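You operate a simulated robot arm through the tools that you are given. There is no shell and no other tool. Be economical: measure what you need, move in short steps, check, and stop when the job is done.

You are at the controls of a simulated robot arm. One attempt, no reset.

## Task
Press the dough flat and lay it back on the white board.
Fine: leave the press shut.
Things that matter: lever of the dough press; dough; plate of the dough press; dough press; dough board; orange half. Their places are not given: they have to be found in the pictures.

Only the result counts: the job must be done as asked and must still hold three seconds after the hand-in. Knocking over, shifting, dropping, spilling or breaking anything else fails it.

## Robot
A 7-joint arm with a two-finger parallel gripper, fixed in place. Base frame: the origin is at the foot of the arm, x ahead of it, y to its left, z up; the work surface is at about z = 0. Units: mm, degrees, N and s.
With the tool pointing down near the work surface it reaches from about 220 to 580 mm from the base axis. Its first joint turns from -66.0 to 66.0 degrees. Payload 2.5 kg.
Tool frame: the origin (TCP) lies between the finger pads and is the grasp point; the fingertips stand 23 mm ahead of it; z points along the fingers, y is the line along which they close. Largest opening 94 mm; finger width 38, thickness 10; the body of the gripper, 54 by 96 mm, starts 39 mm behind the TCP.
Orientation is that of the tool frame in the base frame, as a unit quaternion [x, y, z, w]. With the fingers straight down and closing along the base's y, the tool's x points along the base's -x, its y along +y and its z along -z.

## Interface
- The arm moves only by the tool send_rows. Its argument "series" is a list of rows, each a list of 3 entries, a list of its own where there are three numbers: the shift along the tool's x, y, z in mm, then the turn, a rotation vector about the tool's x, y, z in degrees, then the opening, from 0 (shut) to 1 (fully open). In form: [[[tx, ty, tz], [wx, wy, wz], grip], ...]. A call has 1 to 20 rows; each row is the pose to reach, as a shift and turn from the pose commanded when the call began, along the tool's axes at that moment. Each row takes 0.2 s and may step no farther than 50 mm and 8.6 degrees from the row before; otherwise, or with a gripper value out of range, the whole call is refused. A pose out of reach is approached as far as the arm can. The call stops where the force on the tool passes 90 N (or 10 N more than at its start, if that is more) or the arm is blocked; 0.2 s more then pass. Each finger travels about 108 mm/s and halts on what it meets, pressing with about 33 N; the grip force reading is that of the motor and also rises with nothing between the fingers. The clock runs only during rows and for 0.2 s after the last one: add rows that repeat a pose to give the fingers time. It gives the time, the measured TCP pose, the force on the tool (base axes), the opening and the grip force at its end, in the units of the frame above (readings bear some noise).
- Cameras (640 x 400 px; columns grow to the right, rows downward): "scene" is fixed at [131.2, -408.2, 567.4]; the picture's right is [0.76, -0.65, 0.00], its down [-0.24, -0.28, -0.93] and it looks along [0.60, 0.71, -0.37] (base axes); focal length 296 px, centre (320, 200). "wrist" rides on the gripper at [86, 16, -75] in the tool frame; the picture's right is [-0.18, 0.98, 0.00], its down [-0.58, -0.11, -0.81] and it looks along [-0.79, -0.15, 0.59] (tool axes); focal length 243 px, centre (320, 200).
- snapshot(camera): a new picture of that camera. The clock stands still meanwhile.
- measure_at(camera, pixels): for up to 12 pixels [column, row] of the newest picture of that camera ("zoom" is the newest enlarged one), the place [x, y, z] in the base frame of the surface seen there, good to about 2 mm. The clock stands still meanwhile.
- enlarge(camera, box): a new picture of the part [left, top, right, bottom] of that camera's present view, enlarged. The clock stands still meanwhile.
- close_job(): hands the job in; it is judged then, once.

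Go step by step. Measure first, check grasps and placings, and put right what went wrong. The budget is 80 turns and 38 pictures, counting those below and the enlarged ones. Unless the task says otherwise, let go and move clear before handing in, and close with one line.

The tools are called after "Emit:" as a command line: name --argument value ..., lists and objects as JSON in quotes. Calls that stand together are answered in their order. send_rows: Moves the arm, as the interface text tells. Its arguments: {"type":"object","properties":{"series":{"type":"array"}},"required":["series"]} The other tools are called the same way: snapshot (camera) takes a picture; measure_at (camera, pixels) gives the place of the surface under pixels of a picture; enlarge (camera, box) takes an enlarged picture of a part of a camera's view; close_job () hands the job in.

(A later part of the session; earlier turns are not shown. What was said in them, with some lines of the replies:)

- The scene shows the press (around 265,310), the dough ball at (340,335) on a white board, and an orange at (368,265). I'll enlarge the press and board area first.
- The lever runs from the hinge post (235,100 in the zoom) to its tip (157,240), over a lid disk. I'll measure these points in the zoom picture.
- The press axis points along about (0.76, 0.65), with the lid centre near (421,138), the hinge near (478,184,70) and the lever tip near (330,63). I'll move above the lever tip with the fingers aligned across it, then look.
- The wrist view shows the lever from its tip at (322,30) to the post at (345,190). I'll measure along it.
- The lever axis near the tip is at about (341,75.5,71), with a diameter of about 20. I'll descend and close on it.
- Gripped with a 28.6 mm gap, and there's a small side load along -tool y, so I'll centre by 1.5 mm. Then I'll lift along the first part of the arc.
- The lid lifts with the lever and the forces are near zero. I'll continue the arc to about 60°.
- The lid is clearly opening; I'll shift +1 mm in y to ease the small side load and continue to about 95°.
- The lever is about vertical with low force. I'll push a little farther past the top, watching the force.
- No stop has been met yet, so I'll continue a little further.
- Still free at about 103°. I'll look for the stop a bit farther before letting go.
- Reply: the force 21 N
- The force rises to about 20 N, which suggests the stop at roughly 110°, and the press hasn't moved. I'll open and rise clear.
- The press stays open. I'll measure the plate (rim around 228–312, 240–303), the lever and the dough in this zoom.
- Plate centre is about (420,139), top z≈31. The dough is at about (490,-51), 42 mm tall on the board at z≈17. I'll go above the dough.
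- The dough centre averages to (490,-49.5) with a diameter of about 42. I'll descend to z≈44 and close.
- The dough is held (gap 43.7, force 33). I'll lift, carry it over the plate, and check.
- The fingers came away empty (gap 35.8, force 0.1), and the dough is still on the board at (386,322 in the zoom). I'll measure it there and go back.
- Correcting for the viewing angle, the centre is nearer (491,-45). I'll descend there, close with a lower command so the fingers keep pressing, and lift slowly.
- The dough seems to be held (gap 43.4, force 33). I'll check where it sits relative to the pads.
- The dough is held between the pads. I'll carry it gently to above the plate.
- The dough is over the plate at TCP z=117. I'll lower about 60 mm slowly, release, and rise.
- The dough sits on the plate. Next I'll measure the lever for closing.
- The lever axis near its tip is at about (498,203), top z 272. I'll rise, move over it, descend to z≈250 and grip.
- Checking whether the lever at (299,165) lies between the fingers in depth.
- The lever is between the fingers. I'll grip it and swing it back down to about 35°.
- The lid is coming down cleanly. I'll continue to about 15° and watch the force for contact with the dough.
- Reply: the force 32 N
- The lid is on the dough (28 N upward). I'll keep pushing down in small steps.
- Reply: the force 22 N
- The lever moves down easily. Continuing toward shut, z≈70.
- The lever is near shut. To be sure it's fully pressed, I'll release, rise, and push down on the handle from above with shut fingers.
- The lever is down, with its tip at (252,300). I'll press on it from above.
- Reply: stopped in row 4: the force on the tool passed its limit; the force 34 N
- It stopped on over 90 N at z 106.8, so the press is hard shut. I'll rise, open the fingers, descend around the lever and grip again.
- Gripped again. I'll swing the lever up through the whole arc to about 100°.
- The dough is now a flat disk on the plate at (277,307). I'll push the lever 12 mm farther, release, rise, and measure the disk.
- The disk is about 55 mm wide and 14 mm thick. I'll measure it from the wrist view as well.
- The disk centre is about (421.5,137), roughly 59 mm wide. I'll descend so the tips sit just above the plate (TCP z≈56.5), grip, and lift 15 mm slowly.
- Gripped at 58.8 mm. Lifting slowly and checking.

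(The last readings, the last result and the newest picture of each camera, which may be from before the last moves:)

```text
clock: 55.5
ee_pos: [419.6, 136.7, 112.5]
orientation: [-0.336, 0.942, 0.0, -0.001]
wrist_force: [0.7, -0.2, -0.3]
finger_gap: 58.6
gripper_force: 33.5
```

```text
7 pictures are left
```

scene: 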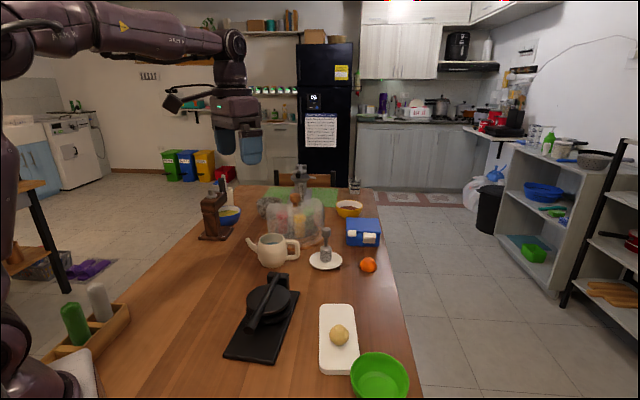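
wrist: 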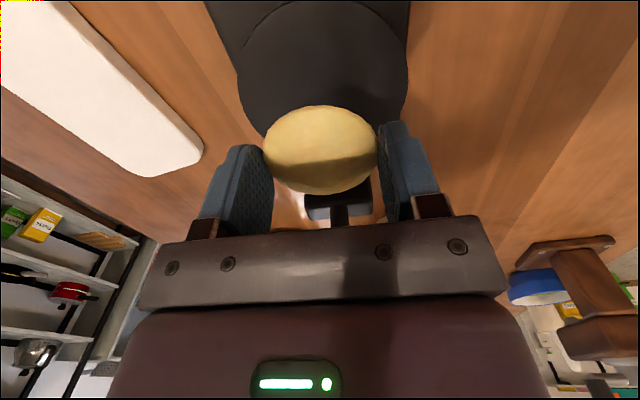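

The disk is held. I'll carry it to above the board centre (about 511,-27).

Emit:
send_rows --series '[[[1, -4, -3], [0, 0, 0], 0.3], [[3, -14, -6], [0, 0, 0], 0.3], [[5.5, -30, -8], [0, 0, 0], 0.3], [[9, -50, -8], [0, 0, 0], 0.3], [[12.5, -70, -8], [0, 0, 0], 0.3], [[16, -90, -8], [0, 0, 0], 0.3], [[19.6, -110, -8], [0, 0, 0], 0.3], [[23, -130, -8], [0, 0, 0], 0.3], [[26.7, -150, -8], [0, 0, 0], 0.3], [[29.5, -166, -8], [0, 0, 0], 0.3], [[31.5, -178, -8], [0, 0, 0], 0.3], [[32.9, -184.6, -8], [0, 0, 0], 0.3], [[32.9, -184.6, -8], [0, 0, 0], 0.3]]'

Emit:
snapshot --camera "wrist"

```text
clock: 58.3
ee_pos: [510.3, -26.3, 121.1]
orientation: [-0.336, 0.942, -0.001, -0.001]
wrist_force: [0.4, 0.5, -0.4]
finger_gap: 58.6
gripper_force: 33.1
```

```text
6 pictures are left
```

wrist: 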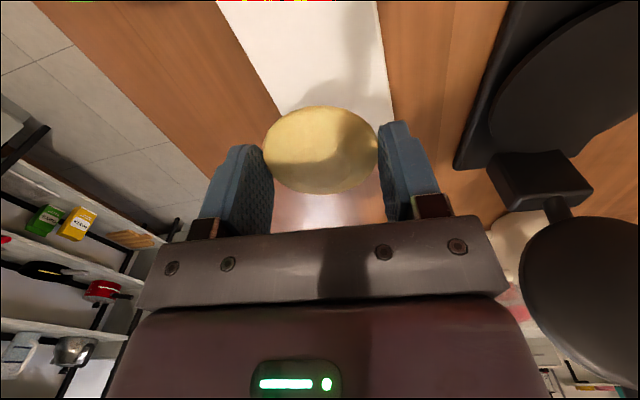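

Still held over the board. I'll lower to z≈44, release, and rise.

Emit:
send_rows --series '[[[0, 0, 8], [0, 0, 0], 0.3], [[0, 0, 22], [0, 0, 0], 0.3], [[0, 0, 38], [0, 0, 0], 0.3], [[0, 0, 54], [0, 0, 0], 0.3], [[0, 0, 66], [0, 0, 0], 0.3], [[0, 0, 73], [0, 0, 0], 0.3], [[0, 0, 77], [0, 0, 0], 0.3], [[0, 0, 77], [0, 0, 0], 0.3], [[0, 0, 77], [0, 0, 0], 0.7], [[0, 0, 77], [0, 0, 0], 0.85], [[0, 0, 77], [0, 0, 0], 0.85], [[0, 0, 55], [0, 0, 0], 0.85], [[0, 0, 20], [0, 0, 0], 0.85], [[0, 0, -30], [0, 0, 0], 0.85], [[0, 0, -80], [0, 0, 0], 0.85], [[0, 0, -120], [0, 0, 0], 0.85], [[0, 0, -120], [0, 0, 0], 0.85]]'

Emit:
enlarge --camera "scene" --box '[190, 180, 420, 395]'

```text
clock: 61.9
ee_pos: [509.9, -26.5, 240.9]
orientation: [-0.337, 0.941, -0.002, 0.0]
wrist_force: [0.0, 0.3, 0.7]
finger_gap: 79.5
gripper_force: 0.1
```

```text
1.86 times, centred on (305, 288) of scene
```

zoom: 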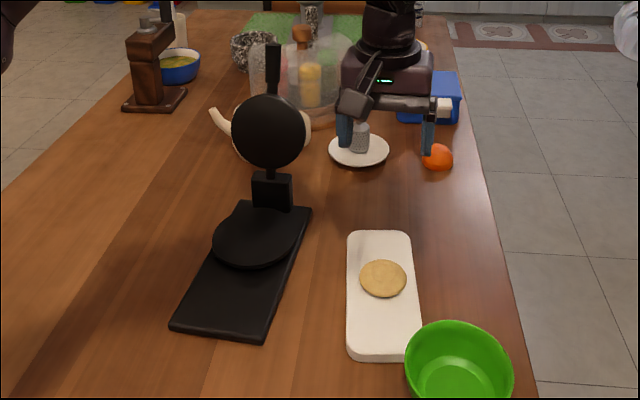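

The flat disk lies on the board at (383,279). The press should be left shut, so I'll measure the lever and go close it.

Emit:
measure_at --camera "zoom" --pixels '[[272, 52], [272, 70], [266, 60], [279, 60], [383, 279], [362, 280], [405, 280], [383, 297], [383, 263]]'

Emit:
send_rows --series '[[[0, 0, -50], [0, 0, 0], 0.65], [[0, 0, -99], [0, 0, 0], 0.65], [[-28, 36.5, -99], [0, 0, 0], 0.65], [[-55, 73, -99], [0, 0, 0], 0.65], [[-83, 109, -99], [0, 0, 0], 0.65], [[-111, 146, -99], [0, 0, 0], 0.65], [[-138.6, 182.3, -99], [0, 0, 0], 0.65], [[-138.6, 182.3, -99], [0, 0, 0], 0.65]]'

```text
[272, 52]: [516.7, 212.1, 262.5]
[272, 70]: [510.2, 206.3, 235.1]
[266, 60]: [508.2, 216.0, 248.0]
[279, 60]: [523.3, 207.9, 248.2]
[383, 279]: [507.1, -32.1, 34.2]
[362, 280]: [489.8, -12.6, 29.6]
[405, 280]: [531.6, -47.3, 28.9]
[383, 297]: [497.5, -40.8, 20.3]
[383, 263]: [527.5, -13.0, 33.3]
```

```text
clock: 63.7
ee_pos: [503.0, 203.5, 340.0]
orientation: [-0.336, 0.942, -0.001, 0.0]
wrist_force: [-0.2, -0.5, 0.9]
finger_gap: 60.9
gripper_force: 0.0
```

The disk is at (509,-30), fully on the board. The lever now leans to about 106°, with its axis near (521,219.5) at z 245. I'll move there, descend and grip.

Emit:
send_rows --series '[[[-24, 1, 0], [0, 0, 0], 0.65], [[-24, 1, 40], [0, 0, 0], 0.65], [[-24, 1, 75], [0, 0, 0], 0.65], [[-24, 1, 94], [0, 0, 0], 0.65], [[-24, 1, 94], [0, 0, 0], 0.65], [[-24, 1, 94], [0, 0, 0], 0.15], [[-24, 1, 94], [0, 0, 0], 0.15], [[-24, 1, 94], [0, 0, 0], 0.15], [[-24, 1, 94], [0, 0, 0], 0.15]]'

```text
clock: 65.7
ee_pos: [520.4, 218.8, 244.4]
orientation: [-0.337, 0.941, 0.0, -0.001]
wrist_force: [-4.8, 5.6, 0.1]
finger_gap: 28.4
gripper_force: 33.4
```

Gripped at 28.4 mm, with low forces. Swinging it down to about 25°.

Emit:
send_rows --series '[[[18.4, 0, -4.2], [0, 0, 0], 0.15], [[33.9, 0, -6.3], [0, 0, 0], 0.15], [[49.6, 0, -7], [0, 0, 0], 0.15], [[65.3, 0, -6.3], [0, 0, 0], 0.15], [[80.9, 0, -4.2], [0, 0, 0], 0.15], [[96.2, 0, -0.8], [0, 0, 0], 0.15], [[111.2, 0, 3.9], [0, 0, 0], 0.15], [[125.7, 0, 9.9], [0, 0, 0], 0.15], [[139.6, 0, 17.2], [0, 0, 0], 0.15], [[152.9, 0, 25.6], [0, 0, 0], 0.15], [[165.3, 0, 35.2], [0, 0, 0], 0.15], [[176.9, 0, 45.8], [0, 0, 0], 0.15], [[187.5, 0, 57.3], [0, 0, 0], 0.15], [[197.1, 0, 69.8], [0, 0, 0], 0.15], [[205.5, 0, 83], [0, 0, 0], 0.15], [[212.7, 0, 97], [0, 0, 0], 0.15]]'

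```text
clock: 69.1
ee_pos: [356.5, 83.9, 147.4]
orientation: [-0.336, 0.942, 0.0, -0.001]
wrist_force: [-3.6, 16.2, 2.1]
finger_gap: 28.6
gripper_force: 33.0
```

Now down the rest of the way to shut (z≈72), slowly at the end.

Emit:
send_rows --series '[[[6, 0, 14.5], [0, 0, 0], 0.15], [[10.7, 0, 29.5], [0, 0, 0], 0.15], [[14.1, 0, 44.8], [0, 0, 0], 0.15], [[15.3, 0, 54], [0, 0, 0], 0.15], [[16.2, 0, 62], [0, 0, 0], 0.15], [[16.6, 0, 69], [0, 0, 0], 0.15], [[16.9, 0, 75], [0, 0, 0], 0.15], [[16.9, 0, 75], [0, 0, 0], 0.15]]'

Emit:
enlarge --camera "scene" --box '[210, 240, 350, 380]'

```text
clock: 70.9
ee_pos: [344.0, 72.9, 73.4]
orientation: [-0.336, 0.942, -0.002, 0.001]
wrist_force: [-3.0, -0.4, 28.8]
finger_gap: 28.6
gripper_force: 32.8
```

```text
2.86 times, centred on (280, 310) of scene
```

zoom: 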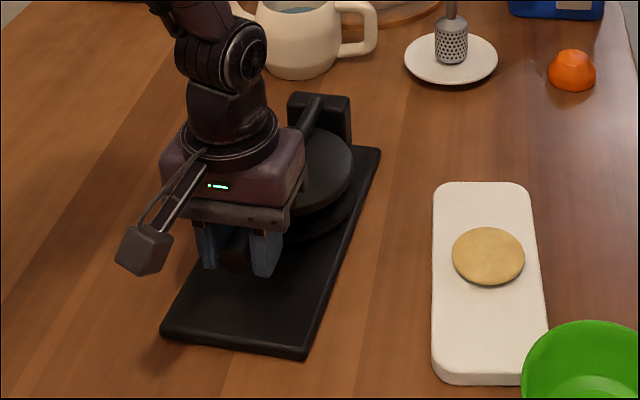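

The press is down against its stop (28 N). I'll release and rise clear, then look.

Emit:
send_rows --series '[[[0, 0, 0], [0, 0, 0], 0.6], [[0, 0, 0], [0, 0, 0], 0.6], [[0, 0, 0], [0, 0, 0], 0.6], [[0, 0, -30], [0, 0, 0], 0.6], [[0, 0, -75], [0, 0, 0], 0.6], [[0, 0, -120], [0, 0, 0], 0.6], [[0, 0, -165], [0, 0, 0], 0.6], [[0, 0, -165], [0, 0, 0], 0.6]]'

Emit:
enlarge --camera "scene" --box '[190, 180, 420, 395]'

Emit:
measure_at --camera "zoom" --pixels '[[252, 263], [239, 288], [232, 300]]'

```text
clock: 72.7
ee_pos: [342.1, 74.8, 238.9]
orientation: [-0.337, 0.942, -0.002, 0.0]
wrist_force: [0.8, 0.5, -0.6]
finger_gap: 56.5
gripper_force: 0.1
```

```text
1.86 times, centred on (305, 288) of scene
```

zoom: 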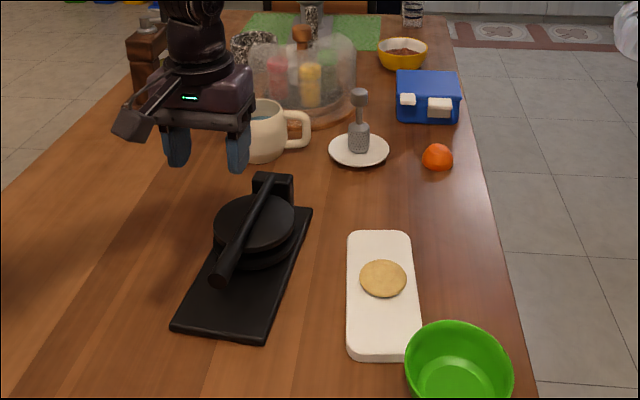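

```text
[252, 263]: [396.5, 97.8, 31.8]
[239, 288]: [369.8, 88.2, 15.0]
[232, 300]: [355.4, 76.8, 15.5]
```

The press is shut with its lever down at (222,275), the flat dough lies on the white board at (383,279), and the gripper is clear. Handing in.

Emit:
close_job

```text
The job is handed in.
```

I pressed the dough into a flat disk about 59 mm across, laid it back on the white board, and left the press shut with the gripper clear.
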